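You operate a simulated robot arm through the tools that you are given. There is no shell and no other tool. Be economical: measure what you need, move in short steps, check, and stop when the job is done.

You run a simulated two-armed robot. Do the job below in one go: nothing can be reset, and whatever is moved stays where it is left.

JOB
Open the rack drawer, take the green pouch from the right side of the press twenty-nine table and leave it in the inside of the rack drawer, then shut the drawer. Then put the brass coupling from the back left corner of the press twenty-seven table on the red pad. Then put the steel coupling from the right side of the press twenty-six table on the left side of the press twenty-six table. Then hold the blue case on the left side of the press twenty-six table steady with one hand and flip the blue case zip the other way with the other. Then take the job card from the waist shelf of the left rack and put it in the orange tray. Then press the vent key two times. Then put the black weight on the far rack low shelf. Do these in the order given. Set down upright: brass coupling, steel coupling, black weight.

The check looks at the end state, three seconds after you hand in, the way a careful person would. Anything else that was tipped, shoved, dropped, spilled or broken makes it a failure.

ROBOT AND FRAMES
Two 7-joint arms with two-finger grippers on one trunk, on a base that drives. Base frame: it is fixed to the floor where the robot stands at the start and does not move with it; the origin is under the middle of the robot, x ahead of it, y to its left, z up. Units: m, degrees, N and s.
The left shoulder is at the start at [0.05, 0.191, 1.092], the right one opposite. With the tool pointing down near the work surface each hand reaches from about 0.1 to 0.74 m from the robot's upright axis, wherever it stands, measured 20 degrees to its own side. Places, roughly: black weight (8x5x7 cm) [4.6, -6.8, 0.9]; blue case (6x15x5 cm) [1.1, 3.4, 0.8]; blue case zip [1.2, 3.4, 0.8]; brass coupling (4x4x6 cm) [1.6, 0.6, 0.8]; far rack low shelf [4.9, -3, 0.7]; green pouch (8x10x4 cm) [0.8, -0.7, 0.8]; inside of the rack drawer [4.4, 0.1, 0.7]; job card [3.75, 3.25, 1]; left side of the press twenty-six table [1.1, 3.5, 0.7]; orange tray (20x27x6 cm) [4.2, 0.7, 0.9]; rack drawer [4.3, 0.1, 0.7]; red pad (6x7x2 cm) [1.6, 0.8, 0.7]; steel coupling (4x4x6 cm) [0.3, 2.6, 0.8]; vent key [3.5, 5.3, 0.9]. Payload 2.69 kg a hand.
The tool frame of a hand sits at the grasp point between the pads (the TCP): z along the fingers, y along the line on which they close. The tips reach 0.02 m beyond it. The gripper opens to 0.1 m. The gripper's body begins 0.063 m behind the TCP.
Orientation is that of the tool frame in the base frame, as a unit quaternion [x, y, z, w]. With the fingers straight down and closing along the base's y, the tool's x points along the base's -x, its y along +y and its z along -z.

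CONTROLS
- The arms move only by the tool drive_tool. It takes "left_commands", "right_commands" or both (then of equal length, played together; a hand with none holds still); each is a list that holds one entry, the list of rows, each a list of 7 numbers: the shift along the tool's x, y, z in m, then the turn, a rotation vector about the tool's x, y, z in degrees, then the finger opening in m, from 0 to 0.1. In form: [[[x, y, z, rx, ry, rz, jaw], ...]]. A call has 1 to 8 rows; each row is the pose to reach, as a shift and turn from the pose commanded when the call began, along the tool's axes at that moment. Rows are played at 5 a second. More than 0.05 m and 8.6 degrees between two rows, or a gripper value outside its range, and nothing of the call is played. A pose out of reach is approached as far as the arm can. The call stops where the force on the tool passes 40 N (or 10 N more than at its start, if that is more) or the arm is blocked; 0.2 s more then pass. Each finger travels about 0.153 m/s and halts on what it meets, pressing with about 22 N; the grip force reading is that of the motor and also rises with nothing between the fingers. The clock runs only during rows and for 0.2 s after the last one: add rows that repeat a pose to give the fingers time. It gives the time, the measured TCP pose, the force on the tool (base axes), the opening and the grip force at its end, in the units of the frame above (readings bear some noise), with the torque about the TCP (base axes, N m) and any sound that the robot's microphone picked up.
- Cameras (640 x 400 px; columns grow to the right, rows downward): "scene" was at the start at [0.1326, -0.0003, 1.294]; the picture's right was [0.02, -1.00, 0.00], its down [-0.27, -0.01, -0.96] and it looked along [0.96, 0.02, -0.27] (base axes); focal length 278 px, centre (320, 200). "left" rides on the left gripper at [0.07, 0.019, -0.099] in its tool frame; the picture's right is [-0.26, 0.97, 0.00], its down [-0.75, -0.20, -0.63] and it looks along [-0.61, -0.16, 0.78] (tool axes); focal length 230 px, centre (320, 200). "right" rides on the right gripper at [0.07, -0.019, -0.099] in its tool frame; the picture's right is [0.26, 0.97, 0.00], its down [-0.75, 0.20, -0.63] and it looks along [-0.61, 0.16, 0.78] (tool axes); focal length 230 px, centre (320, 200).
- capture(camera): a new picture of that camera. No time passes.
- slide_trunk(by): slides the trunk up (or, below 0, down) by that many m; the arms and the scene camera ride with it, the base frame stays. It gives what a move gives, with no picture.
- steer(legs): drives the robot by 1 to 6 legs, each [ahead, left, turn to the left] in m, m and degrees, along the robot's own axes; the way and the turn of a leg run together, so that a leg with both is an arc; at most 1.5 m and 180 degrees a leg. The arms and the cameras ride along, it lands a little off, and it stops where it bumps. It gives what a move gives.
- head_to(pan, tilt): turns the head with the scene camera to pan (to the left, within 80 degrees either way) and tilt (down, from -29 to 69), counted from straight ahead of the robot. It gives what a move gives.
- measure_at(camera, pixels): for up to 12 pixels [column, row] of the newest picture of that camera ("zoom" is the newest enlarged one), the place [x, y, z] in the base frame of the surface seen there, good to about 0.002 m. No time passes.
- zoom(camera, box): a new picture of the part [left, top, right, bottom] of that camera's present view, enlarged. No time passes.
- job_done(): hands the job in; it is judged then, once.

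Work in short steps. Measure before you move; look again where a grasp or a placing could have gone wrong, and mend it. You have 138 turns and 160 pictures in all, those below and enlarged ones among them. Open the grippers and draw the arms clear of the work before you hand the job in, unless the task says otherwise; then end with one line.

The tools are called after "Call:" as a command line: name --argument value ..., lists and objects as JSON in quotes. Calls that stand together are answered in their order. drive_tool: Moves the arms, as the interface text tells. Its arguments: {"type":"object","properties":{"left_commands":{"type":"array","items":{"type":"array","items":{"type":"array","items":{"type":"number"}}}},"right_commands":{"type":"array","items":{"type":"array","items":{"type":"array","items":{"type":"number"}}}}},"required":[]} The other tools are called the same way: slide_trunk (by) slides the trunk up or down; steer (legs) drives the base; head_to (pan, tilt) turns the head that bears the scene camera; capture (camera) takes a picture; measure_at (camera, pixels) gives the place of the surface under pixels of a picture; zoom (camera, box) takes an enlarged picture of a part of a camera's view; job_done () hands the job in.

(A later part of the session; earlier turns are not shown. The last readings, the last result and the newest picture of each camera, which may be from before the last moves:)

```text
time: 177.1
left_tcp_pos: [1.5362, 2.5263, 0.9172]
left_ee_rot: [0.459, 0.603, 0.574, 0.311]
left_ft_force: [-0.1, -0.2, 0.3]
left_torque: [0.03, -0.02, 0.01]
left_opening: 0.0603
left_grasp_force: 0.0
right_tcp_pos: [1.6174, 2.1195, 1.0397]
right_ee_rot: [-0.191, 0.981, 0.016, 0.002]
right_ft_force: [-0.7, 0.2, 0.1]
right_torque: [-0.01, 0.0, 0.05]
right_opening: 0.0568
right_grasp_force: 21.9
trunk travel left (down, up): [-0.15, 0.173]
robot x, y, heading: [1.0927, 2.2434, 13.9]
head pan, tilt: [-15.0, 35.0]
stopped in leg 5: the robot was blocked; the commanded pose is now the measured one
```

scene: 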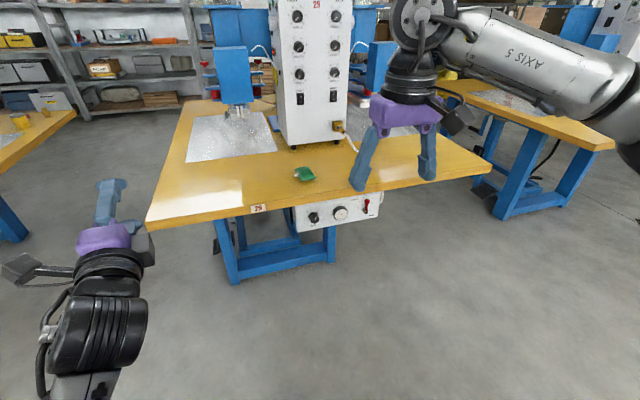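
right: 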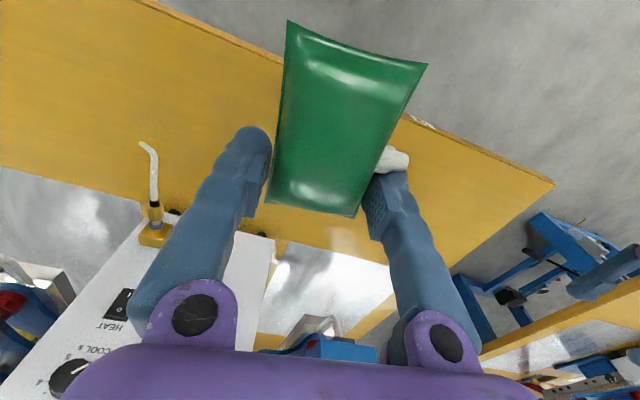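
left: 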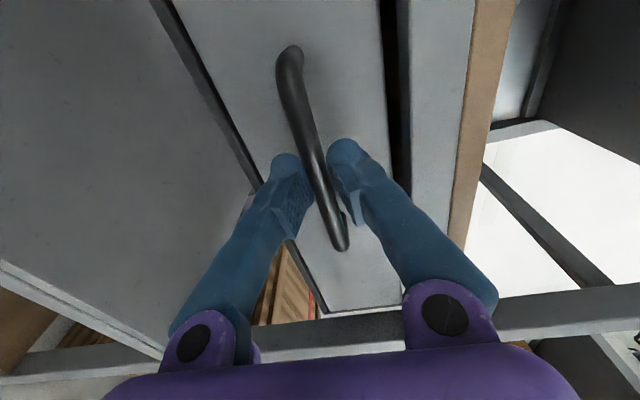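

Blocked in the gap; the left arm was pushed. I'll look to the left.

Call:
head_to --pan 55 --tilt 25

Call:
capture --camera "scene"

Call:
capture --camera "left"

```text
time: 178.5
left_tcp_pos: [1.5368, 2.526, 0.9192]
left_ee_rot: [0.459, 0.602, 0.574, 0.313]
left_ft_force: [0.5, -0.2, -0.3]
left_torque: [0.03, -0.01, 0.01]
left_opening: 0.0598
left_grasp_force: 0.1
right_tcp_pos: [1.6153, 2.1195, 1.0397]
right_ee_rot: [-0.192, 0.981, 0.016, 0.003]
right_ft_force: [0.8, -0.2, -0.5]
right_torque: [-0.01, 0.01, 0.02]
right_opening: 0.0564
right_grasp_force: 21.9
trunk travel left (down, up): [-0.15, 0.173]
robot x, y, heading: [1.0978, 2.2395, 14.0]
head pan, tilt: [55.0, 25.0]
```

```text
133 pictures are left
```

scene: 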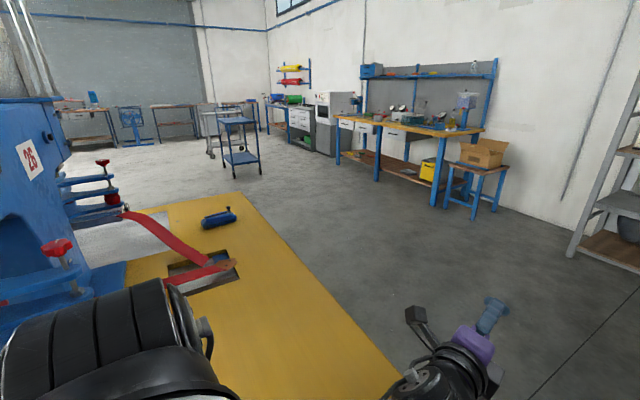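

```text
132 pictures are left
```

left: 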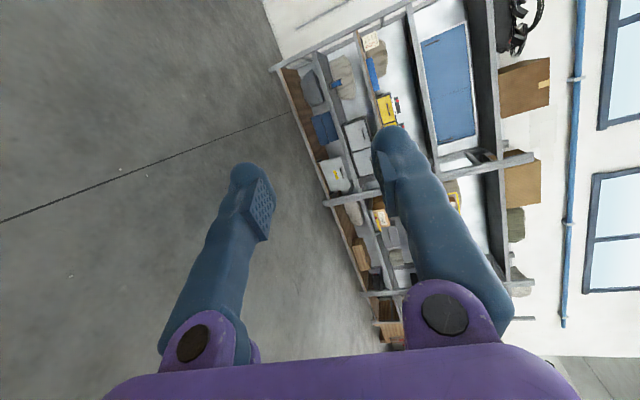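

The left elbow touched press 26's blue side. I'll shift right 0.12 m away from it, and look at that spot.

Call:
steer --legs '[[-0.03, -0.12, -2]]'

Call:
head_to --pan 75 --tilt 35

Call:
capture --camera "scene"

```text
time: 179.8
left_tcp_pos: [1.5409, 2.4818, 0.9064]
left_ee_rot: [0.5, 0.546, 0.616, 0.269]
left_ft_force: [0.2, -0.4, 0.4]
left_torque: [0.02, -0.01, -0.02]
left_opening: 0.0601
left_grasp_force: 0.0
right_tcp_pos: [1.6162, 2.0377, 1.0298]
right_ee_rot: [-0.179, 0.984, 0.013, 0.001]
right_ft_force: [-0.2, 0.4, -0.7]
right_torque: [0.0, -0.05, 0.01]
right_opening: 0.0568
right_grasp_force: 22.2
trunk travel left (down, up): [-0.15, 0.173]
robot x, y, heading: [1.0971, 2.1659, 12.8]
head pan, tilt: [55.0, 25.0]
stopped in leg 1: the robot was blocked; the commanded pose is now the measured one
```

```text
time: 180.7
left_tcp_pos: [1.541, 2.4819, 0.9062]
left_ee_rot: [0.5, 0.547, 0.615, 0.27]
left_ft_force: [-0.5, 0.6, 0.0]
left_torque: [0.02, 0.0, 0.01]
left_opening: 0.0602
left_grasp_force: 0.1
right_tcp_pos: [1.6173, 2.039, 1.0299]
right_ee_rot: [-0.18, 0.984, 0.013, 0.001]
right_ft_force: [-0.4, 0.4, -0.5]
right_torque: [0.0, 0.01, 0.03]
right_opening: 0.0565
right_grasp_force: 21.4
trunk travel left (down, up): [-0.15, 0.173]
robot x, y, heading: [1.0942, 2.1686, 12.6]
head pan, tilt: [75.0, 35.0]
```

```text
131 pictures are left
```

scene: 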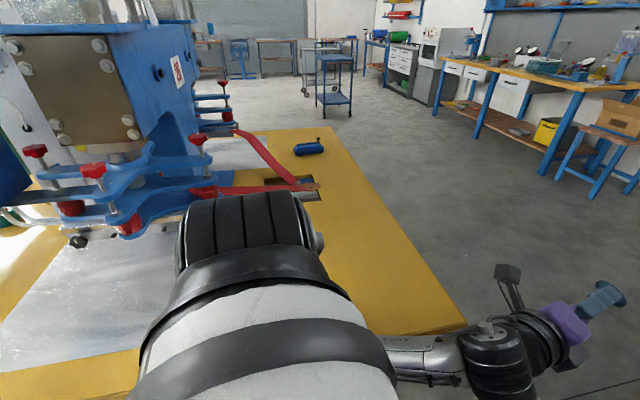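

The elbow sits beside the press levers. I'll check the right side as well and measure the left elbow and levers.

Call:
measure_at --camera "scene" --pixels '[[240, 230], [185, 240], [320, 240], [150, 200], [205, 190], [230, 188], [300, 190], [90, 225], [320, 150], [270, 150], [215, 105], [440, 320]]'

Call:
head_to --pan -65 --tilt 30

Call:
capture --camera "scene"

```text
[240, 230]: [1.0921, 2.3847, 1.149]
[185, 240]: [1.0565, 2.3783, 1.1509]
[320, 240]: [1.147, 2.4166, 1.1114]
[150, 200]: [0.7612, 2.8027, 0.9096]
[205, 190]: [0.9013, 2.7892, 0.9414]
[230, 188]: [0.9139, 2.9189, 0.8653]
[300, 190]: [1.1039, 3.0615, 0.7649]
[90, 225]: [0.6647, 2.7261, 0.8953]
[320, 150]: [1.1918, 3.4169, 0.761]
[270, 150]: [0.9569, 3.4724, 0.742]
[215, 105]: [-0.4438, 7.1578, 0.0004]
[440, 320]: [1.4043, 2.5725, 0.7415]
```

```text
time: 182.9
left_tcp_pos: [1.5424, 2.4821, 0.905]
left_ee_rot: [0.501, 0.547, 0.614, 0.269]
left_ft_force: [0.0, -0.7, 0.8]
left_torque: [0.0, 0.0, 0.01]
left_opening: 0.0602
left_grasp_force: 0.0
right_tcp_pos: [1.6173, 2.0392, 1.0286]
right_ee_rot: [-0.179, 0.984, 0.012, 0.001]
right_ft_force: [-0.3, -0.2, -0.8]
right_torque: [-0.01, -0.05, 0.02]
right_opening: 0.0564
right_grasp_force: 21.7
trunk travel left (down, up): [-0.15, 0.173]
robot x, y, heading: [1.0983, 2.1667, 12.7]
head pan, tilt: [-65.0, 30.0]
```

```text
130 pictures are left
```

scene: 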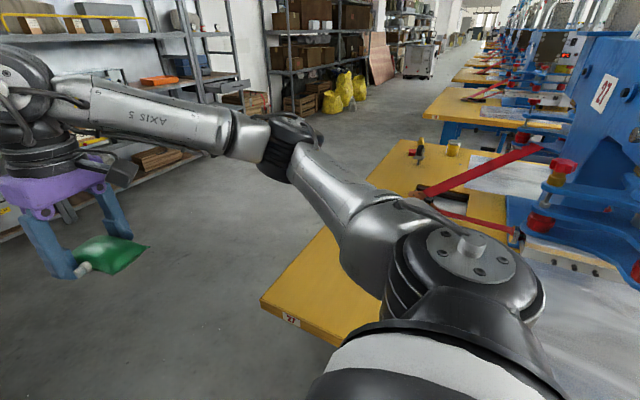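

Nothing on the right touches. I'll look down at the left arm and the table corner beneath it.

Call:
head_to --pan 40 --tilt 60

Call:
capture --camera "scene"

Call:
measure_at --camera "scene" --pixels '[[320, 200], [200, 200], [100, 200], [400, 200], [300, 100], [400, 100], [250, 300], [150, 300], [350, 300], [450, 250], [500, 150], [200, 100]]'

```text
time: 184.7
left_tcp_pos: [1.5424, 2.4824, 0.905]
left_ee_rot: [0.5, 0.547, 0.614, 0.269]
left_ft_force: [-0.1, 0.8, 0.1]
left_torque: [0.0, 0.0, -0.04]
left_opening: 0.0599
left_grasp_force: 0.1
right_tcp_pos: [1.6168, 2.0383, 1.0296]
right_ee_rot: [-0.18, 0.984, 0.014, 0.002]
right_ft_force: [0.7, 0.2, -1.0]
right_torque: [-0.03, 0.0, 0.01]
right_opening: 0.0568
right_grasp_force: 21.6
trunk travel left (down, up): [-0.15, 0.173]
robot x, y, heading: [1.093, 2.171, 12.6]
head pan, tilt: [40.0, 60.0]
```

```text
129 pictures are left
```

scene: 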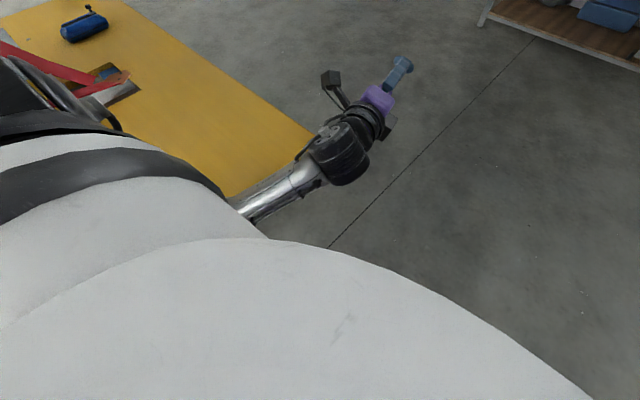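

```text
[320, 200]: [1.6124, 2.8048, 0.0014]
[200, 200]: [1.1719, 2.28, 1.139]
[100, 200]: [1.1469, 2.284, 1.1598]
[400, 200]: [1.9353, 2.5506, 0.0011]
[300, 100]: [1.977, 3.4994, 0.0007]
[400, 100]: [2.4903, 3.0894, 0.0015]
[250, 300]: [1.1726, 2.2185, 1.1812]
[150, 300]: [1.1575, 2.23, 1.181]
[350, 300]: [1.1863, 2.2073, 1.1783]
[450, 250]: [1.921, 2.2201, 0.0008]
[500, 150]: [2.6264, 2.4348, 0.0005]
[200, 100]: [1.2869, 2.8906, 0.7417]
```

Measure the left forearm (275,195), wrist (345,150), and the table edge beside it.

Call:
measure_at --camera "scene" --pixels '[[270, 195], [250, 208], [300, 178], [340, 150], [308, 132], [240, 185], [265, 172], [115, 95], [95, 80], [60, 70], [85, 28], [255, 190]]'

```text
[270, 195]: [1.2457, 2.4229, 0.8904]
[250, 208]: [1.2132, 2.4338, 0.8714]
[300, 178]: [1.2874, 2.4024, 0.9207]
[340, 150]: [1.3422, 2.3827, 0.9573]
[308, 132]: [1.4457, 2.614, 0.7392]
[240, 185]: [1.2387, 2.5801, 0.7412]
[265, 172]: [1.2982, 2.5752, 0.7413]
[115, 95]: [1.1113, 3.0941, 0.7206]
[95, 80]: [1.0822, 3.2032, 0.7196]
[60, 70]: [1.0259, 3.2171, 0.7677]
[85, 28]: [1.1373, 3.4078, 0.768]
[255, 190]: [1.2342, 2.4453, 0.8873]
```

The left elbow hung low beside table 26's edge (z≈0.75) and caught it. I'll raise the left hand straight up to lift the elbow.

Call:
drive_tool --left_commands '[[[0.0128, 0.0376, -0.004, 0, 0, 0, 0.06], [0.0256, 0.0752, -0.008, 0, 0, 0, 0.06], [0.0384, 0.113, -0.012, 0, 0, 0, 0.06], [0.0512, 0.15, -0.016, 0, 0, 0, 0.06], [0.064, 0.188, -0.02, 0, 0, 0, 0.06]]]'

Call:
capture --camera "scene"

```text
time: 185.9
left_tcp_pos: [1.5395, 2.5051, 1.0904]
left_ee_rot: [0.497, 0.554, 0.608, 0.277]
left_ft_force: [-0.3, 0.5, 0.0]
left_torque: [0.0, 0.0, -0.01]
left_opening: 0.0604
left_grasp_force: 0.0
right_tcp_pos: [1.6156, 2.0588, 1.0261]
right_ee_rot: [-0.179, 0.984, -0.001, 0.0]
right_ft_force: [-0.4, 0.0, 0.2]
right_torque: [0.01, 0.01, 0.0]
right_opening: 0.0565
right_grasp_force: 22.4
trunk travel left (down, up): [-0.15, 0.173]
robot x, y, heading: [1.0975, 2.1705, 12.5]
head pan, tilt: [40.0, 60.0]
```

```text
128 pictures are left
```

scene: 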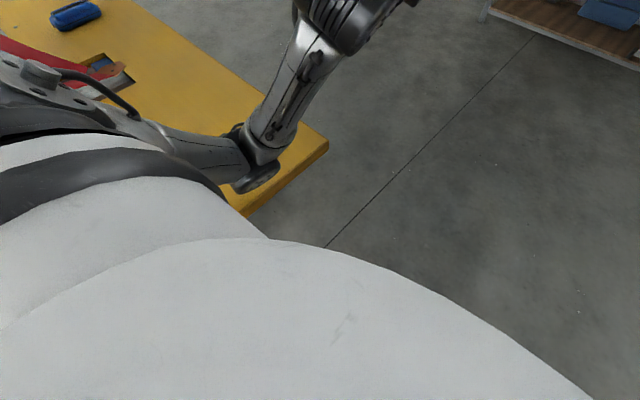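

The elbow is free and high. Quick check that the table and case have not moved.

Call:
measure_at --camera "scene" --pixels '[[75, 12], [327, 143], [325, 152], [112, 80], [250, 180], [235, 195]]'

Call:
steer --legs '[[0.9, -0.03, 0], [0.7, -0.4, -4]]'

```text
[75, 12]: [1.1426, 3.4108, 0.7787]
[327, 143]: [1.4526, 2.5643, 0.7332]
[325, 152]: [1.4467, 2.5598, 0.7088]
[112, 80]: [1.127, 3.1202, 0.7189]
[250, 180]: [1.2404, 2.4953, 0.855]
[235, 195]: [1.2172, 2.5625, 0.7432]
```

```text
time: 194.6
left_tcp_pos: [3.2159, 2.3985, 1.09]
left_ee_rot: [0.513, 0.539, 0.599, 0.295]
left_ft_force: [0.1, -0.4, 0.0]
left_torque: [-0.06, 0.01, 0.01]
left_opening: 0.06
left_grasp_force: 0.1
right_tcp_pos: [3.2648, 1.9486, 1.0273]
right_ee_rot: [-0.149, 0.989, 0.001, 0.0]
right_ft_force: [-0.3, 0.1, -0.3]
right_torque: [0.0, -0.02, 0.0]
right_opening: 0.0565
right_grasp_force: 22.1
trunk travel left (down, up): [-0.15, 0.173]
robot x, y, heading: [2.754, 2.0889, 9.1]
head pan, tilt: [40.0, 60.0]
```

Clear of the tables. Now driving across to stand in front of the open drawer.

Call:
steer --legs '[[-0.019, -1.055, 0], [-0.019, -1.055, -0.4], [0.3, 0, 0]]'

Call:
head_to --pan 0 --tilt 40

Call:
capture --camera "scene"

```text
time: 214.7
left_tcp_pos: [3.8011, 0.4073, 1.0897]
left_ee_rot: [0.51, 0.542, 0.601, 0.292]
left_ft_force: [0.4, 0.0, 0.7]
left_torque: [-0.01, -0.02, 0.02]
left_opening: 0.0601
left_grasp_force: 0.1
right_tcp_pos: [3.8545, -0.0433, 1.0265]
right_ee_rot: [-0.155, 0.988, 0.0, 0.0]
right_ft_force: [0.7, 0.1, 0.1]
right_torque: [0.01, 0.02, 0.03]
right_opening: 0.0565
right_grasp_force: 22.0
trunk travel left (down, up): [-0.15, 0.173]
robot x, y, heading: [3.3427, 0.0897, 9.8]
head pan, tilt: [40.0, 60.0]
```

```text
time: 215.7
left_tcp_pos: [3.8003, 0.4079, 1.0912]
left_ee_rot: [0.51, 0.542, 0.601, 0.292]
left_ft_force: [0.4, -0.2, -0.3]
left_torque: [0.02, 0.0, -0.05]
left_opening: 0.06
left_grasp_force: 0.0
right_tcp_pos: [3.8543, -0.0432, 1.0256]
right_ee_rot: [-0.155, 0.988, 0.0, 0.0]
right_ft_force: [0.0, -1.0, -0.6]
right_torque: [0.03, 0.02, 0.01]
right_opening: 0.0566
right_grasp_force: 21.4
trunk travel left (down, up): [-0.15, 0.173]
robot x, y, heading: [3.338, 0.0923, 9.8]
head pan, tilt: [0.0, 40.0]
```

```text
127 pictures are left
```

scene: 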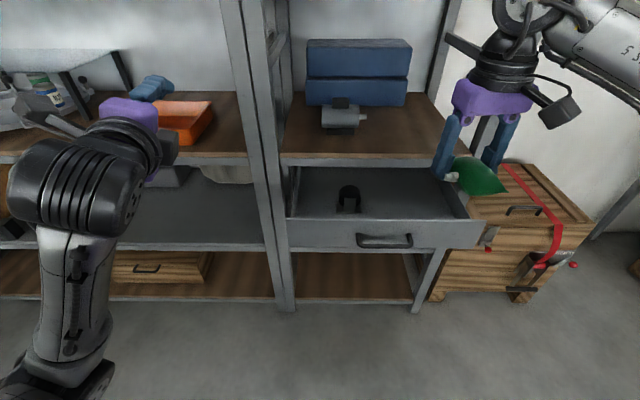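

Good view of the open drawer. I'll measure its free right part.

Call:
measure_at --camera "scene" --pixels '[[400, 205], [380, 215], [430, 215], [380, 221], [455, 212], [466, 215], [415, 170], [348, 200], [360, 185], [300, 200], [450, 175], [400, 160]]'

```text
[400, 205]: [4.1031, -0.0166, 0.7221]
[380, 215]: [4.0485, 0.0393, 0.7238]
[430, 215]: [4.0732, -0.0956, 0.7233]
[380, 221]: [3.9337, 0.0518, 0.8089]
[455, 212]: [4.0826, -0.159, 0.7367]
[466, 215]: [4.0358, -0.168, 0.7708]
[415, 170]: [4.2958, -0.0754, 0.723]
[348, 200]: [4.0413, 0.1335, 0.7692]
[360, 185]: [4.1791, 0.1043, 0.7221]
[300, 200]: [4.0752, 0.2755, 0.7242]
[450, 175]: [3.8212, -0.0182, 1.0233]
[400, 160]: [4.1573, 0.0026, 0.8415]
```

Free spot around (4.07,-0.055), floor z 0.723. I'll move the base 0.1 ahead and 0.05 right, then swing the hand over the spot.

Call:
steer --legs '[[0.1, -0.05, -1]]'

Call:
drive_tool --right_commands '[[[-0.035, 0, 0.01, 0, 0, 3, 0], [-0.07, 0, 0.02, 0, 0, 6, 0], [-0.1, 0, 0.04, 0, 0, 8, 0], [-0.1, 0, 0.06, 0, 0, 8, 0]]]'

Call:
capture --camera "right"

```text
time: 216.9
left_tcp_pos: [3.912, 0.3653, 1.0914]
left_ee_rot: [0.515, 0.537, 0.598, 0.297]
left_ft_force: [0.1, 0.6, -0.1]
left_torque: [-0.01, -0.01, 0.0]
left_opening: 0.0601
left_grasp_force: 0.1
right_tcp_pos: [3.9567, -0.0861, 1.0269]
right_ee_rot: [-0.146, 0.989, 0.0, 0.0]
right_ft_force: [-0.4, 0.2, 0.6]
right_torque: [0.0, 0.01, -0.02]
right_opening: 0.0563
right_grasp_force: 22.3
trunk travel left (down, up): [-0.15, 0.173]
robot x, y, heading: [3.4459, 0.0579, 8.7]
head pan, tilt: [0.0, 40.0]
```

```text
time: 217.9
left_tcp_pos: [3.9111, 0.3639, 1.0907]
left_ee_rot: [0.514, 0.538, 0.598, 0.297]
left_ft_force: [-0.8, -0.4, 0.5]
left_torque: [-0.03, 0.01, 0.01]
left_opening: 0.0601
left_grasp_force: 0.0
right_tcp_pos: [4.0522, -0.0574, 0.9663]
right_ee_rot: [-0.077, 0.997, -0.002, 0.0]
right_ft_force: [0.2, 0.2, -0.6]
right_torque: [-0.01, -0.04, 0.0]
right_opening: 0.0563
right_grasp_force: 21.6
trunk travel left (down, up): [-0.15, 0.173]
robot x, y, heading: [3.4436, 0.0583, 8.5]
head pan, tilt: [0.0, 40.0]
```

```text
126 pictures are left
```

right: 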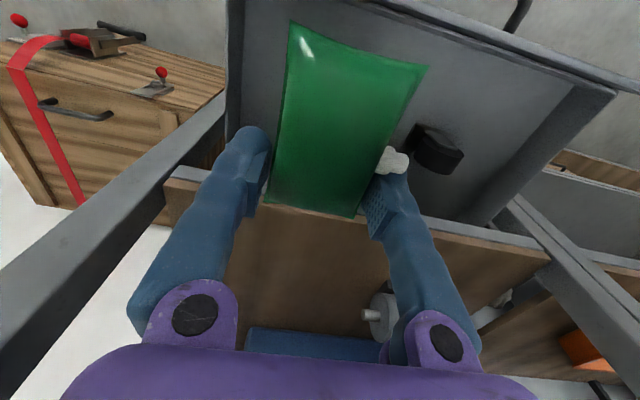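

Pouch is above the free area. Descending 0.21 m and releasing.

Call:
drive_tool --right_commands '[[[0, 0, 0.045, 0, 0, 0, 0], [0, 0, 0.09, 0, 0, 0, 0], [0, 0, 0.135, 0, 0, 0, 0], [0, 0, 0.18, 0, 0, 0, 0], [0, 0, 0.211, 0, 0, 0, 0], [0, 0, 0.211, 0, 0, 0, 0.08], [0, 0, 0.211, 0, 0, 0, 0.085]]]'

Call:
capture --camera "right"

```text
time: 219.5
left_tcp_pos: [3.9116, 0.365, 1.0912]
left_ee_rot: [0.515, 0.537, 0.598, 0.297]
left_ft_force: [-0.4, 0.7, -0.3]
left_torque: [0.0, -0.01, -0.01]
left_opening: 0.0601
left_grasp_force: 0.0
right_tcp_pos: [4.0527, -0.0582, 0.7567]
right_ee_rot: [-0.078, 0.997, 0.0, 0.0]
right_ft_force: [0.5, -0.3, -0.3]
right_torque: [-0.03, -0.02, 0.0]
right_opening: 0.0852
right_grasp_force: 0.1
trunk travel left (down, up): [-0.15, 0.173]
robot x, y, heading: [3.4472, 0.0595, 8.7]
head pan, tilt: [0.0, 40.0]
```

```text
125 pictures are left
```

right: 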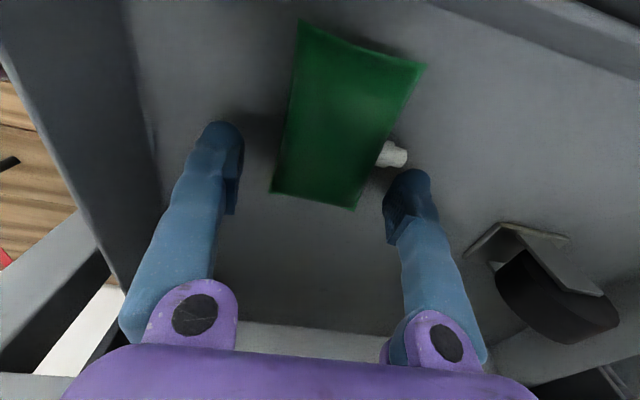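

Pouch is lying on the drawer floor. Raising the right hand clear and pulling back, then pitching the closed fingers forward to push the drawer.

Call:
drive_tool --right_commands '[[[0, 0, -0.045, 0, 0, 0, 0.085], [0, 0, -0.09, 0, 0, 0, 0.085], [0, 0, -0.135, 0, 0, 0, 0.085], [0, 0, -0.18, 0, 0, 0, 0.085], [0, 0, -0.225, 0, 0, 0, 0.06], [0, 0, -0.26, 0, 0, 0, 0.04], [0.045, 0, -0.26, 0, 0, 0, 0.02], [0.09, 0, -0.26, 0, 0, 0, 0.0]]]'

Call:
drive_tool --right_commands '[[[0.03, 0, 0, 0, -8, 0, 0], [0.06, 0, 0, 0, -16, 0, 0], [0.09, 0, 0, 0, -24, 0, 0], [0.1, 0, 0, 0, -32, 0, 0], [0.1, 0, 0, 0, -40, 0, 0], [0.1, 0, 0, 0, -45, 0, 0]]]'

Call:
capture --camera "scene"

```text
time: 221.3
left_tcp_pos: [3.9116, 0.3645, 1.09]
left_ee_rot: [0.514, 0.538, 0.598, 0.297]
left_ft_force: [0.1, 0.2, 0.7]
left_torque: [0.01, 0.0, 0.02]
left_opening: 0.0603
left_grasp_force: 0.1
right_tcp_pos: [3.9624, -0.0691, 1.0154]
right_ee_rot: [-0.077, 0.997, -0.001, 0.001]
right_ft_force: [-0.3, 0.0, 0.2]
right_torque: [-0.02, 0.01, 0.0]
right_opening: 0.0002
right_grasp_force: 21.9
trunk travel left (down, up): [-0.15, 0.173]
robot x, y, heading: [3.4473, 0.0608, 8.9]
head pan, tilt: [0.0, 40.0]
```

```text
time: 222.7
left_tcp_pos: [3.9118, 0.3653, 1.0907]
left_ee_rot: [0.514, 0.537, 0.598, 0.298]
left_ft_force: [-0.1, -0.5, 0.3]
left_torque: [0.01, 0.05, -0.02]
left_opening: 0.0601
left_grasp_force: 0.0
right_tcp_pos: [3.8859, -0.0759, 1.0242]
right_ee_rot: [-0.07, 0.921, 0.028, 0.382]
right_ft_force: [-0.6, -0.8, -0.6]
right_torque: [0.02, -0.01, -0.02]
right_opening: 0.0
right_grasp_force: 22.3
right hand out of reach, approached as far as the arm can: row 5, 6
trunk travel left (down, up): [-0.15, 0.173]
robot x, y, heading: [3.4465, 0.0599, 9.0]
head pan, tilt: [0.0, 40.0]
```

```text
124 pictures are left
```

scene: 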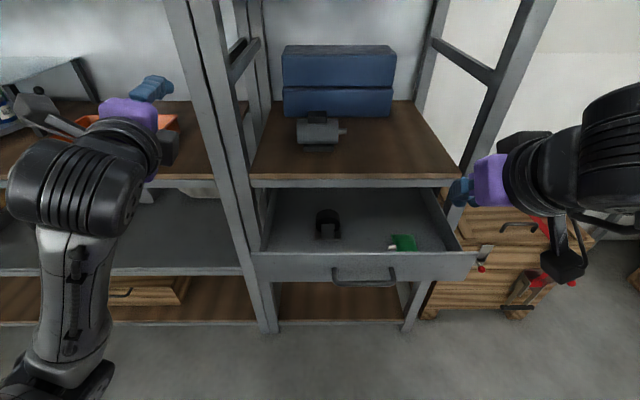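

I'll back the base 0.12 m, lower the pitched right hand to z≈0.78, and check.

Call:
steer --legs '[[-0.12, 0, 0]]'

Call:
drive_tool --right_commands '[[[0.018, 0, 0.03, 0, 0, 0, 0], [0.046, 0, 0.06, 0, 0, 0, 0], [0.074, 0, 0.09, 0, 0, 0, 0], [0.102, 0, 0.12, 0, 0, 0, 0], [0.13, 0, 0.15, 0, 0, 0, 0], [0.16, 0, 0.18, 0, 0, 0, 0]]]'

Call:
capture --camera "scene"

```text
time: 224.0
left_tcp_pos: [3.7927, 0.3478, 1.0913]
left_ee_rot: [0.514, 0.539, 0.598, 0.296]
left_ft_force: [-0.1, 0.4, -0.4]
left_torque: [0.0, 0.0, 0.02]
left_opening: 0.06
left_grasp_force: 0.2
right_tcp_pos: [3.7668, -0.0944, 1.025]
right_ee_rot: [-0.072, 0.921, 0.029, 0.381]
right_ft_force: [-0.3, -0.2, -0.7]
right_torque: [0.0, 0.0, 0.0]
right_opening: 0.0
right_grasp_force: 22.2
trunk travel left (down, up): [-0.15, 0.173]
robot x, y, heading: [3.3274, 0.0401, 9.0]
head pan, tilt: [0.0, 40.0]
```

```text
time: 225.6
left_tcp_pos: [3.7932, 0.3469, 1.0917]
left_ee_rot: [0.514, 0.539, 0.598, 0.296]
left_ft_force: [0.4, 0.0, -0.6]
left_torque: [0.02, 0.0, 0.0]
left_opening: 0.0601
left_grasp_force: 0.1
right_tcp_pos: [3.7878, -0.059, 0.8053]
right_ee_rot: [-0.06, 0.913, 0.074, 0.396]
right_ft_force: [-0.2, -0.1, 0.4]
right_torque: [0.01, -0.01, 0.0]
right_opening: 0.0002
right_grasp_force: 22.3
right hand out of reach, approached as far as the arm can: row 2
trunk travel left (down, up): [-0.15, 0.173]
robot x, y, heading: [3.3295, 0.0374, 8.7]
head pan, tilt: [0.0, 40.0]
stopped in row 6 (right hand): the arm was blocked; the commanded pose is now the measured one
```

```text
123 pictures are left
```

scene: 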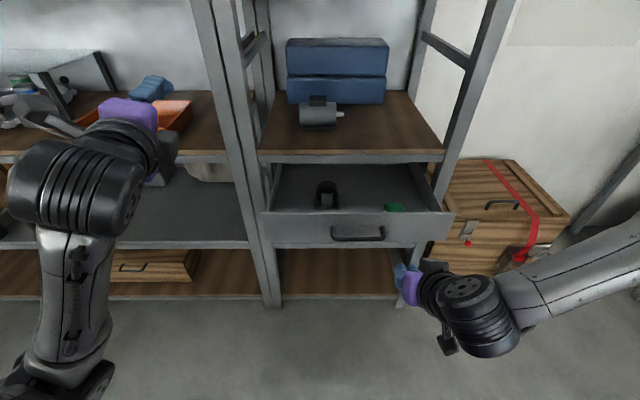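

The hand is in front of the drawer face, right of the handle. Drive 0.1 m closer, then push forward with the arm.

Call:
steer --legs '[[0.1, 0, 0]]'

Call:
drive_tool --right_commands '[[[0.008, -0.003, 0.035, 0, 0, 0, 0], [-0.015, -0.0035, 0.06, 0, 0, 0, 0], [-0.039, -0.004, 0.086, 0, 0, 0, 0], [-0.063, -0.0046, 0.112, 0, 0, 0, 0], [-0.0865, -0.005, 0.137, 0, 0, 0, 0], [-0.11, -0.0057, 0.163, 0, 0, 0, 0], [-0.134, -0.0063, 0.189, 0, 0, 0, 0], [-0.158, -0.0068, 0.214, 0, 0, 0, 0]]]'

Call:
capture --camera "scene"

```text
time: 226.7
left_tcp_pos: [3.891, 0.3623, 1.0904]
left_ee_rot: [0.514, 0.538, 0.599, 0.296]
left_ft_force: [-0.4, -0.5, -0.4]
left_torque: [0.02, -0.03, 0.01]
left_opening: 0.0599
left_grasp_force: 0.0
right_tcp_pos: [3.8859, -0.0443, 0.8053]
right_ee_rot: [-0.06, 0.913, 0.073, 0.396]
right_ft_force: [-0.1, -0.5, 0.9]
right_torque: [0.01, 0.0, 0.0]
right_opening: 0.0
right_grasp_force: 21.7
trunk travel left (down, up): [-0.15, 0.173]
robot x, y, heading: [3.4256, 0.0547, 8.8]
head pan, tilt: [0.0, 40.0]
```

```text
time: 228.6
left_tcp_pos: [3.8902, 0.3618, 1.0909]
left_ee_rot: [0.515, 0.537, 0.598, 0.298]
left_ft_force: [0.0, 0.0, 0.7]
left_torque: [0.02, 0.0, 0.01]
left_opening: 0.0599
left_grasp_force: 0.1
right_tcp_pos: [4.1387, -0.005, 0.777]
right_ee_rot: [-0.06, 0.915, 0.073, 0.392]
right_ft_force: [-14.5, -5.9, 9.3]
right_torque: [0.11, 0.09, 0.22]
right_opening: 0.0
right_grasp_force: 22.0
right hand out of reach, approached as far as the arm can: row 1
trunk travel left (down, up): [-0.15, 0.173]
robot x, y, heading: [3.4274, 0.0554, 8.8]
head pan, tilt: [0.0, 40.0]
stopped in row 8 (right hand): the force on the tool passed its limit at 98 N (the readings are from after the stop); the commanded pose is now the measured one
```

```text
122 pictures are left
```

scene: 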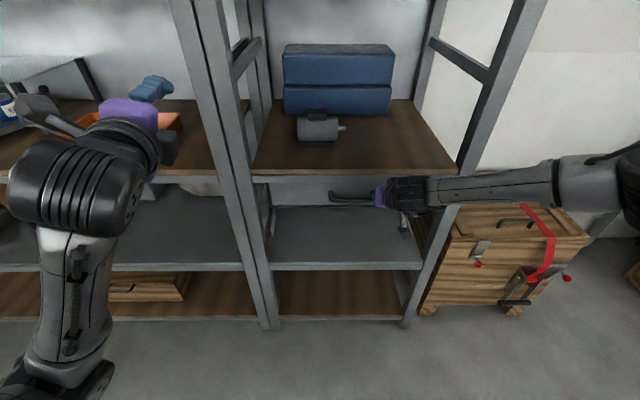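

The push ended on a hard stop. I'll draw back 8 cm and measure whether the drawer face is flush.

Call:
drive_tool --right_commands '[[[0.027, 0, -0.03, 0, 0, 0, 0], [0.054, 0, -0.06, 0, 0, 0, 0], [0.08, 0, -0.088, 0, 0, 0, 0], [0.1, 0, -0.11, 0, 0, 0, 0]]]'

Call:
zoom --camera "scene" --box '[240, 150, 440, 275]'

Call:
measure_at --camera "zoom" --pixels '[[120, 130], [200, 125], [260, 130], [120, 110], [100, 140], [330, 145], [300, 120]]'

```text
time: 229.6
left_tcp_pos: [3.8913, 0.362, 1.091]
left_ee_rot: [0.515, 0.538, 0.598, 0.296]
left_ft_force: [-0.6, 0.3, -0.3]
left_torque: [0.02, 0.01, -0.02]
left_opening: 0.06
left_grasp_force: 0.1
right_tcp_pos: [3.9934, -0.0309, 0.7774]
right_ee_rot: [-0.061, 0.915, 0.073, 0.393]
right_ft_force: [0.6, 0.1, 0.1]
right_torque: [0.02, -0.03, 0.01]
right_opening: 0.0001
right_grasp_force: 22.3
trunk travel left (down, up): [-0.15, 0.173]
robot x, y, heading: [3.4246, 0.0598, 8.7]
head pan, tilt: [0.0, 40.0]
```

```text
3.20 times, centred on (340, 212) of scene
```

zoom: 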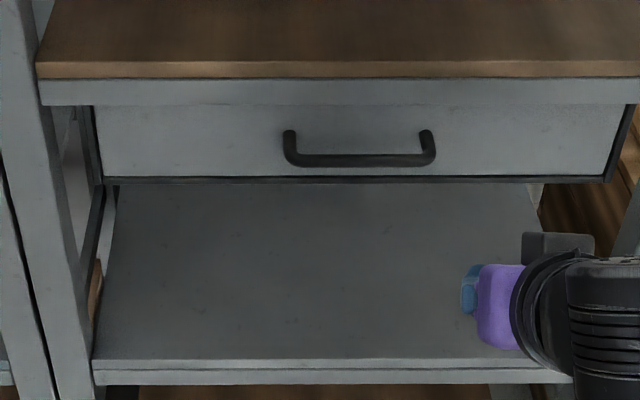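

```text
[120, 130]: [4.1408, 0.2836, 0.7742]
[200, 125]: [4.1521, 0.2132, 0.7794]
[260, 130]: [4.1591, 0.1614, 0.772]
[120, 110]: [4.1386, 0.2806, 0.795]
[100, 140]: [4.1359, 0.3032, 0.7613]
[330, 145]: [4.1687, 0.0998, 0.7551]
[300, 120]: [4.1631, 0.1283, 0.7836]
```

The face matches its closed position (4.141 at y 0.28), so the drawer is shut with the pouch inside. I'll back off and bring both hands back to pointing down.

Call:
steer --legs '[[-0.5, 0, 0]]'

Call:
drive_tool --left_commands '[[[0, 0, 0, 5.31, 3.15, -5.12, 0.1], [0, 0, 0, 10.62, 6.3, -10.24, 0.1], [0, 0, 0, 15.93, 9.45, -15.36, 0.1], [0, 0, 0, 21.24, 12.6, -20.48, 0.1], [0, 0, 0, 26.55, 15.75, -25.6, 0.1], [0, 0, 0, 31.86, 18.9, -30.72, 0.1], [0, 0, 0, 37.17, 22.05, -35.84, 0.1], [0, 0, 0, 42.48, 25.2, -40.96, 0.1]]]' --right_commands '[[[-0.022, -0.0045, -0.0385, 0.85, 7.8, -0.2, 0], [-0.044, -0.009, -0.077, 1.7, 15.6, -0.3, 0], [-0.066, -0.0135, -0.1155, 2.55, 23.4, -0.5, 0.1], [-0.088, -0.018, -0.154, 3.4, 31.2, -0.7, 0.1], [-0.11, -0.0225, -0.1925, 4.25, 39, -0.85, 0.1], [-0.132, -0.027, -0.231, 5.1, 46.8, -1, 0.1], [-0.132, -0.027, -0.231, 5.1, 46.8, -1, 0.1], [-0.132, -0.027, -0.231, 5.1, 46.8, -1, 0.1]]]'

Call:
drive_tool --left_commands '[[[0, 0, 0, 5.31, 3.15, -5.12, 0.1], [0, 0, 0, 10.62, 6.3, -10.24, 0.1], [0, 0, 0, 15.93, 9.45, -15.36, 0.1], [0, 0, 0, 21.24, 12.6, -20.48, 0.1], [0, 0, 0, 26.55, 15.75, -25.6, 0.1], [0, 0, 0, 31.86, 18.9, -30.72, 0.1], [0, 0, 0, 37.17, 22.05, -35.84, 0.1]]]'

```text
time: 232.5
left_tcp_pos: [3.3985, 0.2878, 1.0901]
left_ee_rot: [0.513, 0.54, 0.599, 0.294]
left_ft_force: [-0.4, 0.6, 0.0]
left_torque: [0.0, -0.02, 0.04]
left_opening: 0.0602
left_grasp_force: 0.1
right_tcp_pos: [3.5035, -0.104, 0.7772]
right_ee_rot: [-0.064, 0.915, 0.074, 0.392]
right_ft_force: [0.0, 0.8, 0.2]
right_torque: [-0.03, 0.0, 0.02]
right_opening: 0.0
right_grasp_force: 22.2
trunk travel left (down, up): [-0.15, 0.173]
robot x, y, heading: [2.9365, -0.0209, 8.9]
head pan, tilt: [0.0, 40.0]
```

```text
time: 234.3
left_tcp_pos: [3.4312, 0.3194, 1.0626]
left_ee_rot: [0.23, 0.903, 0.326, 0.161]
left_ft_force: [0.4, -0.8, 0.7]
left_torque: [0.0, 0.01, -0.02]
left_opening: 0.1001
left_grasp_force: 0.1
left hand out of reach, approached as far as the arm can: row 7, 8
right_tcp_pos: [3.4361, -0.1663, 1.0278]
right_ee_rot: [-0.078, 0.997, 0.0, -0.001]
right_ft_force: [0.1, 0.5, -0.3]
right_torque: [-0.01, 0.02, 0.01]
right_opening: 0.1
right_grasp_force: 0.0
trunk travel left (down, up): [-0.15, 0.173]
robot x, y, heading: [2.933, -0.0211, 9.3]
head pan, tilt: [0.0, 40.0]
```

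```text
time: 235.9
left_tcp_pos: [3.4928, 0.3594, 1.0692]
left_ee_rot: [-0.073, 0.997, 0.006, 0.002]
left_ft_force: [0.1, 0.4, -0.8]
left_torque: [-0.01, 0.05, 0.01]
left_opening: 0.1
left_grasp_force: 0.1
left hand out of reach, approached as far as the arm can: row 1, 2, 3, 4, 5, 6, 7
right_tcp_pos: [3.4358, -0.1672, 1.0266]
right_ee_rot: [-0.078, 0.997, 0.001, -0.001]
right_ft_force: [0.2, -1.1, -0.3]
right_torque: [0.02, 0.03, 0.02]
right_opening: 0.1001
right_grasp_force: 0.0
trunk travel left (down, up): [-0.15, 0.173]
robot x, y, heading: [2.9332, -0.0223, 8.8]
head pan, tilt: [0.0, 40.0]
```

Both hands point down again. Now I'll turn around and drive to behind table 27 to reach its back edge.

Call:
steer --legs '[[0, 0, 180], [0.4, -0.86, 0]]'

Call:
head_to --pan 0 --tilt 40

Call:
capture --camera "scene"

```text
time: 251.1
left_tcp_pos: [1.8633, 0.4325, 1.0689]
left_ee_rot: [0.999, 0.049, -0.003, 0.007]
left_ft_force: [-0.6, 0.9, 0.7]
left_torque: [-0.01, -0.01, -0.02]
left_opening: 0.0999
left_grasp_force: 0.1
right_tcp_pos: [1.9443, 0.958, 1.0273]
right_ee_rot: [0.998, 0.056, 0.001, -0.001]
right_ft_force: [0.3, 0.2, 0.7]
right_torque: [-0.02, 0.02, -0.01]
right_opening: 0.0998
right_grasp_force: 0.0
trunk travel left (down, up): [-0.15, 0.173]
robot x, y, heading: [2.4396, 0.7915, -173.5]
head pan, tilt: [0.0, 40.0]
```

```text
time: 251.7
left_tcp_pos: [1.8645, 0.4327, 1.0693]
left_ee_rot: [0.999, 0.049, -0.002, 0.006]
left_ft_force: [-0.1, -1.1, 0.2]
left_torque: [-0.01, 0.0, -0.02]
left_opening: 0.0999
left_grasp_force: 0.1
right_tcp_pos: [1.9442, 0.9585, 1.0278]
right_ee_rot: [0.998, 0.056, 0.001, -0.001]
right_ft_force: [0.3, 0.3, 0.1]
right_torque: [-0.02, 0.01, -0.01]
right_opening: 0.1002
right_grasp_force: 0.0
trunk travel left (down, up): [-0.15, 0.173]
robot x, y, heading: [2.4417, 0.7914, -173.4]
head pan, tilt: [0.0, 40.0]
```

```text
120 pictures are left
```

scene: 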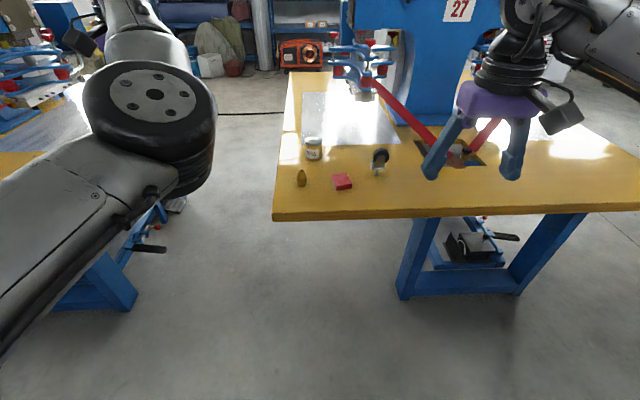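

Objects are visible at the back corner. Zoom to identify the brass coupling and red pad.

Call:
zoom --camera "scene" --box '[270, 130, 430, 230]'

Call:
measure_at --camera "zoom" --pixels '[[126, 170], [126, 200], [124, 222], [290, 208], [265, 215], [310, 210], [275, 190], [300, 232], [175, 75], [440, 120], [430, 165], [20, 360]]'

```text
4.00 times, centred on (350, 180) of scene
```

zoom: 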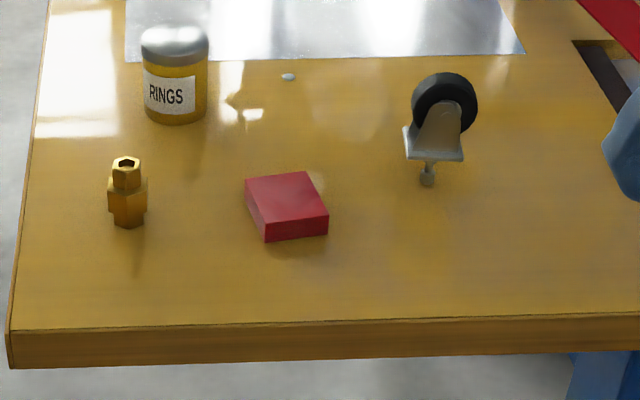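

```text
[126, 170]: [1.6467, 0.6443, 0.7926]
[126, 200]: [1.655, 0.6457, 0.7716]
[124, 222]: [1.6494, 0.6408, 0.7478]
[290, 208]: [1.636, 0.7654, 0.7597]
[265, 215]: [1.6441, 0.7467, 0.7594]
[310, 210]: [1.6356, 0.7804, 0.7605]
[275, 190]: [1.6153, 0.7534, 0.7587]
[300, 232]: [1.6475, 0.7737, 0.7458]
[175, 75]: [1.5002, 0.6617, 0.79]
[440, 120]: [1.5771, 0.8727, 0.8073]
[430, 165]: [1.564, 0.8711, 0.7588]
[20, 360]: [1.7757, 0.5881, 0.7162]
```

Brass coupling at ≈(1.64,0.644), pad near (1.63,0.765), top z 0.76. Measure pad corners and drive a little closer, offset to use the left hand.

Call:
measure_at --camera "zoom" --pixels '[[249, 182], [305, 174], [325, 216], [266, 222], [288, 198], [117, 168], [136, 168], [126, 160], [110, 195], [146, 195]]'

Call:
steer --legs '[[0.2, -0.1, 0]]'

```text
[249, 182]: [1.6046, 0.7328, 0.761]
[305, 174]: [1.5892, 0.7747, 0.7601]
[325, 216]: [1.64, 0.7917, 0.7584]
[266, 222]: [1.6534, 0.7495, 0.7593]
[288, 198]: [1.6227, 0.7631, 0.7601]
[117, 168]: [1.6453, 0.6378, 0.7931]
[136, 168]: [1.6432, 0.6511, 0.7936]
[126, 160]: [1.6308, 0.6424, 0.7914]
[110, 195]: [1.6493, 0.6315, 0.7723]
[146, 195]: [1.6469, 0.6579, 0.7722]
```

```text
time: 253.4
left_tcp_pos: [1.6557, 0.5083, 1.0698]
left_ee_rot: [0.999, 0.049, -0.002, 0.007]
left_ft_force: [0.1, -0.2, -0.3]
left_torque: [0.0, -0.03, 0.02]
left_opening: 0.0998
left_grasp_force: 0.1
right_tcp_pos: [1.7368, 1.0332, 1.0272]
right_ee_rot: [0.998, 0.056, 0.002, -0.001]
right_ft_force: [-0.1, 0.7, -0.8]
right_torque: [-0.03, 0.0, -0.02]
right_opening: 0.0999
right_grasp_force: 0.1
trunk travel left (down, up): [-0.15, 0.173]
robot x, y, heading: [2.2339, 0.862, -173.4]
head pan, tilt: [0.0, 40.0]
```

Moving the left hand above the coupling at z≈0.90 to check from its camera.

Call:
drive_tool --left_commands '[[[-0.001, -0.035, 0.02, 0, 0, 0, 0.08], [-0.002, -0.07, 0.04, 0, 0, 0, 0.08], [-0.003, -0.105, 0.07, 0, 0, 0, 0.08], [-0.004, -0.137, 0.1, 0, 0, 0, 0.08], [-0.004, -0.137, 0.14, 0, 0, 0, 0.08], [-0.004, -0.137, 0.17, 0, 0, 0, 0.08]]]'

Call:
capture --camera "left"

```text
time: 254.8
left_tcp_pos: [1.6225, 0.6409, 0.8932]
left_ee_rot: [0.999, 0.049, -0.004, 0.006]
left_ft_force: [-1.2, 0.4, 0.3]
left_torque: [0.04, 0.0, 0.01]
left_opening: 0.0798
left_grasp_force: 0.0
left hand out of reach, approached as far as the arm can: row 1, 2, 3, 4, 5, 6
right_tcp_pos: [1.7381, 1.0349, 1.0276]
right_ee_rot: [0.999, 0.054, 0.001, 0.0]
right_ft_force: [-0.4, 1.2, -0.3]
right_torque: [0.0, 0.0, -0.02]
right_opening: 0.1002
right_grasp_force: 0.1
trunk travel left (down, up): [-0.15, 0.173]
robot x, y, heading: [2.233, 0.867, -173.8]
head pan, tilt: [0.0, 40.0]
```

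```text
118 pictures are left
```

left: 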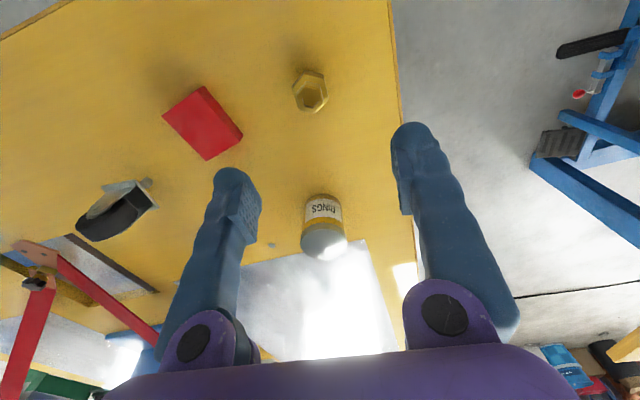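

Measure the coupling (310,92) and pad from this camera.

Call:
measure_at --camera "left" --pixels '[[300, 78], [322, 86], [310, 108], [295, 95], [314, 72], [325, 100], [203, 122], [166, 117], [205, 88], [241, 134], [207, 157]]'

```text
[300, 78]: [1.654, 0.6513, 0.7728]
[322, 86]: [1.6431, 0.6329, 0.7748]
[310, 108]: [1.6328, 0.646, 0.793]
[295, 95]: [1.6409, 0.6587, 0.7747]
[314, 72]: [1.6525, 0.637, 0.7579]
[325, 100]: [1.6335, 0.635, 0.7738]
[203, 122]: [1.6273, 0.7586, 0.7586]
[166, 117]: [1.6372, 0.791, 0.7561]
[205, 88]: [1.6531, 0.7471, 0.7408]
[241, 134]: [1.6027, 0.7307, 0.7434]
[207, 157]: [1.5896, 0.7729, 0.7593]
```

Coupling centre ≈(1.640,0.645). I'll shift the hand 1.8 cm back and descend partway, verifying that the arm follows.

Call:
drive_tool --left_commands '[[[0.009, -0.001, 0.015, 0, 0, 0, 0.08], [0.018, -0.002, 0.03, 0, 0, 0, 0.08], [0.018, -0.002, 0.045, 0, 0, 0, 0.08], [0.018, -0.002, 0.045, 0, 0, 0, 0.08]]]'

```text
time: 255.8
left_tcp_pos: [1.6415, 0.6431, 0.846]
left_ee_rot: [0.999, 0.049, -0.003, 0.006]
left_ft_force: [0.4, -0.4, 0.6]
left_torque: [-0.02, 0.03, 0.0]
left_opening: 0.0798
left_grasp_force: 0.0
left hand out of reach, approached as far as the arm can: row 2
right_tcp_pos: [1.7376, 1.0349, 1.0268]
right_ee_rot: [0.999, 0.055, 0.0, 0.0]
right_ft_force: [-0.2, 1.3, -0.3]
right_torque: [-0.01, 0.02, -0.05]
right_opening: 0.0999
right_grasp_force: 0.1
trunk travel left (down, up): [-0.15, 0.173]
robot x, y, heading: [2.2294, 0.8657, -173.4]
head pan, tilt: [0.0, 40.0]
```

On target at (1.6415,0.643). Descend to z≈0.771 and grip.

Call:
drive_tool --left_commands '[[[0, -0.001, 0.025, 0, 0, 0, 0.08], [0, -0.002, 0.05, 0, 0, 0, 0.08], [0, -0.002, 0.074, 0, 0, 0, 0.08], [0, -0.002, 0.074, 0, 0, 0, 0.08], [0, -0.002, 0.074, 0, 0, 0, 0.03], [0, -0.002, 0.074, 0, 0, 0, 0], [0, -0.002, 0.074, 0, 0, 0, 0]]]'

Call:
capture --camera "left"

```text
time: 257.4
left_tcp_pos: [1.6389, 0.6442, 0.7726]
left_ee_rot: [0.999, 0.049, -0.003, 0.006]
left_ft_force: [-0.3, -0.1, 0.8]
left_torque: [0.02, 0.03, -0.01]
left_opening: 0.0319
left_grasp_force: 22.1
right_tcp_pos: [1.737, 1.0338, 1.0268]
right_ee_rot: [0.998, 0.055, 0.0, 0.001]
right_ft_force: [0.3, -0.3, -0.7]
right_torque: [-0.02, 0.04, 0.0]
right_opening: 0.0999
right_grasp_force: 0.1
trunk travel left (down, up): [-0.15, 0.173]
robot x, y, heading: [2.2296, 0.864, -173.5]
head pan, tilt: [0.0, 40.0]
```

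```text
117 pictures are left
```

left: 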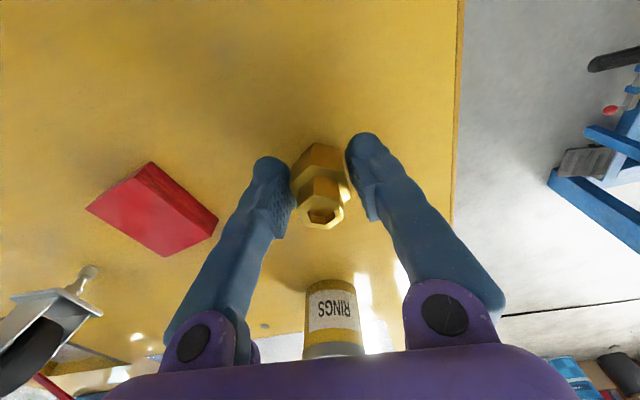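

Gripped (0.032 m). Lift 6 cm, shift over the red pad, lower to just above it.

Call:
drive_tool --left_commands '[[[0, 0, -0.03, 0, 0, 0, 0], [0, 0, -0.06, 0, 0, 0, 0], [-0.002, -0.04, -0.06, 0, 0, 0, 0], [-0.004, -0.08, -0.06, 0, 0, 0, 0], [-0.0053, -0.119, -0.06, 0, 0, 0, 0], [-0.0053, -0.119, -0.035, 0, 0, 0, 0], [-0.0053, -0.119, -0.035, 0, 0, 0, 0]]]'

Call:
capture --camera "left"

```text
time: 259.0
left_tcp_pos: [1.6227, 0.7617, 0.807]
left_ee_rot: [0.999, 0.049, -0.003, 0.007]
left_ft_force: [0.1, 0.2, -2.2]
left_torque: [-0.03, -0.01, 0.0]
left_opening: 0.0316
left_grasp_force: 21.8
right_tcp_pos: [1.7367, 1.0349, 1.0271]
right_ee_rot: [0.998, 0.056, 0.001, 0.0]
right_ft_force: [1.0, 0.7, 0.1]
right_torque: [0.0, -0.01, 0.03]
right_opening: 0.1001
right_grasp_force: 0.1
trunk travel left (down, up): [-0.15, 0.173]
robot x, y, heading: [2.2318, 0.8654, -173.4]
head pan, tilt: [0.0, 40.0]
```

```text
116 pictures are left
```

left: 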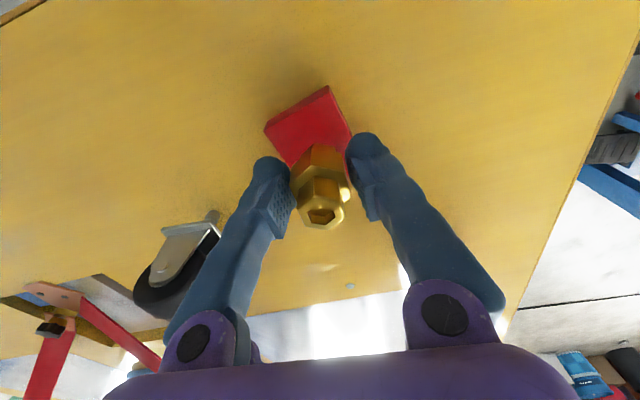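

Over the pad centre. Lower 1.5 cm, release gently and rise.

Call:
drive_tool --left_commands '[[[0, 0, 0.008, 0, 0, 0, 0], [0, 0, 0.0145, 0, 0, 0, 0], [0, 0, 0.0145, 0, 0, 0, 0], [0, 0, 0.0145, 0, 0, 0, 0.045], [0, 0, 0.0145, 0, 0, 0, 0.07], [0, 0, -0.03, 0, 0, 0, 0.07], [0, 0, -0.07, 0, 0, 0, 0.07], [0, 0, -0.11, 0, 0, 0, 0.07]]]'

Call:
capture --camera "left"

```text
time: 260.8
left_tcp_pos: [1.617, 0.7665, 0.9123]
left_ee_rot: [0.999, 0.049, -0.002, 0.007]
left_ft_force: [0.4, 0.6, -0.1]
left_torque: [0.03, 0.01, 0.01]
left_opening: 0.0698
left_grasp_force: 0.0
left hand out of reach, approached as far as the arm can: row 8
right_tcp_pos: [1.7359, 1.0332, 1.0281]
right_ee_rot: [0.998, 0.055, 0.001, 0.001]
right_ft_force: [0.1, 0.9, -0.3]
right_torque: [0.01, 0.0, 0.0]
right_opening: 0.1
right_grasp_force: 0.1
trunk travel left (down, up): [-0.15, 0.173]
robot x, y, heading: [2.2279, 0.8637, -173.6]
head pan, tilt: [0.0, 40.0]
```

```text
115 pictures are left
```

left: 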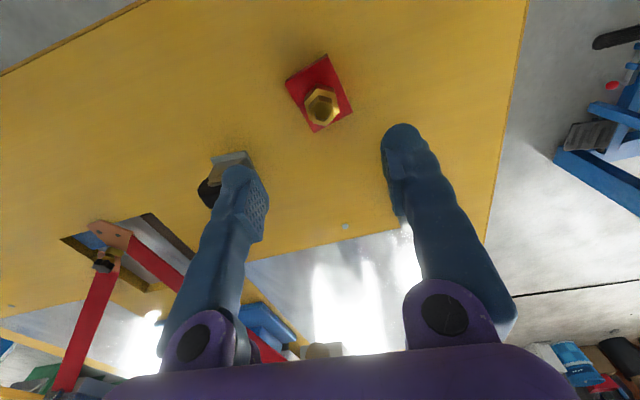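

The coupling stands on the pad. I'll bring the left hand to a safe carrying pose and drive back through the gap to table 26's front.

Call:
drive_tool --left_commands '[[[0.02, 0.035, -0.016, 0, 0, 0, 0.1], [0.04, 0.07, -0.032, 0, 0, 0, 0.1], [0.06, 0.105, -0.048, 0, 0, 0, 0.1], [0.08, 0.14, -0.064, 0, 0, 0, 0.1], [0.1, 0.175, -0.08, 0, 0, 0, 0.1], [0.1, 0.2, -0.08, 0, 0, 0, 0.1]]]'

Call:
steer --legs '[[-0.254, -0.712, 0], [-0.077, -0.778, 4.3], [1.4, 0, 0]]'

```text
time: 262.2
left_tcp_pos: [1.6483, 0.5151, 1.0046]
left_ee_rot: [0.999, 0.047, -0.004, 0.007]
left_ft_force: [0.5, 0.1, 0.2]
left_torque: [0.06, -0.02, -0.03]
left_opening: 0.1001
left_grasp_force: 0.0
left hand out of reach, approached as far as the arm can: row 1, 2, 3, 4, 5, 6
right_tcp_pos: [1.7376, 1.0349, 1.027]
right_ee_rot: [0.998, 0.055, 0.001, 0.0]
right_ft_force: [0.7, 0.3, 0.1]
right_torque: [0.01, 0.04, 0.01]
right_opening: 0.0999
right_grasp_force: 0.0
trunk travel left (down, up): [-0.15, 0.173]
robot x, y, heading: [2.2293, 0.8659, -173.9]
head pan, tilt: [0.0, 40.0]
```

```text
time: 282.4
left_tcp_pos: [0.4536, 1.7125, 1.0041]
left_ee_rot: [0.995, 0.099, -0.002, 0.007]
left_ft_force: [-0.4, 0.1, -0.3]
left_torque: [0.0, 0.03, -0.04]
left_opening: 0.0998
left_grasp_force: 0.1
right_tcp_pos: [0.4907, 2.238, 1.0273]
right_ee_rot: [0.994, 0.106, 0.001, 0.0]
right_ft_force: [-0.3, -0.2, -0.7]
right_torque: [-0.02, 0.0, 0.01]
right_opening: 0.0998
right_grasp_force: 0.0
trunk travel left (down, up): [-0.15, 0.173]
robot x, y, heading: [0.9994, 2.1205, -167.9]
head pan, tilt: [0.0, 40.0]
```

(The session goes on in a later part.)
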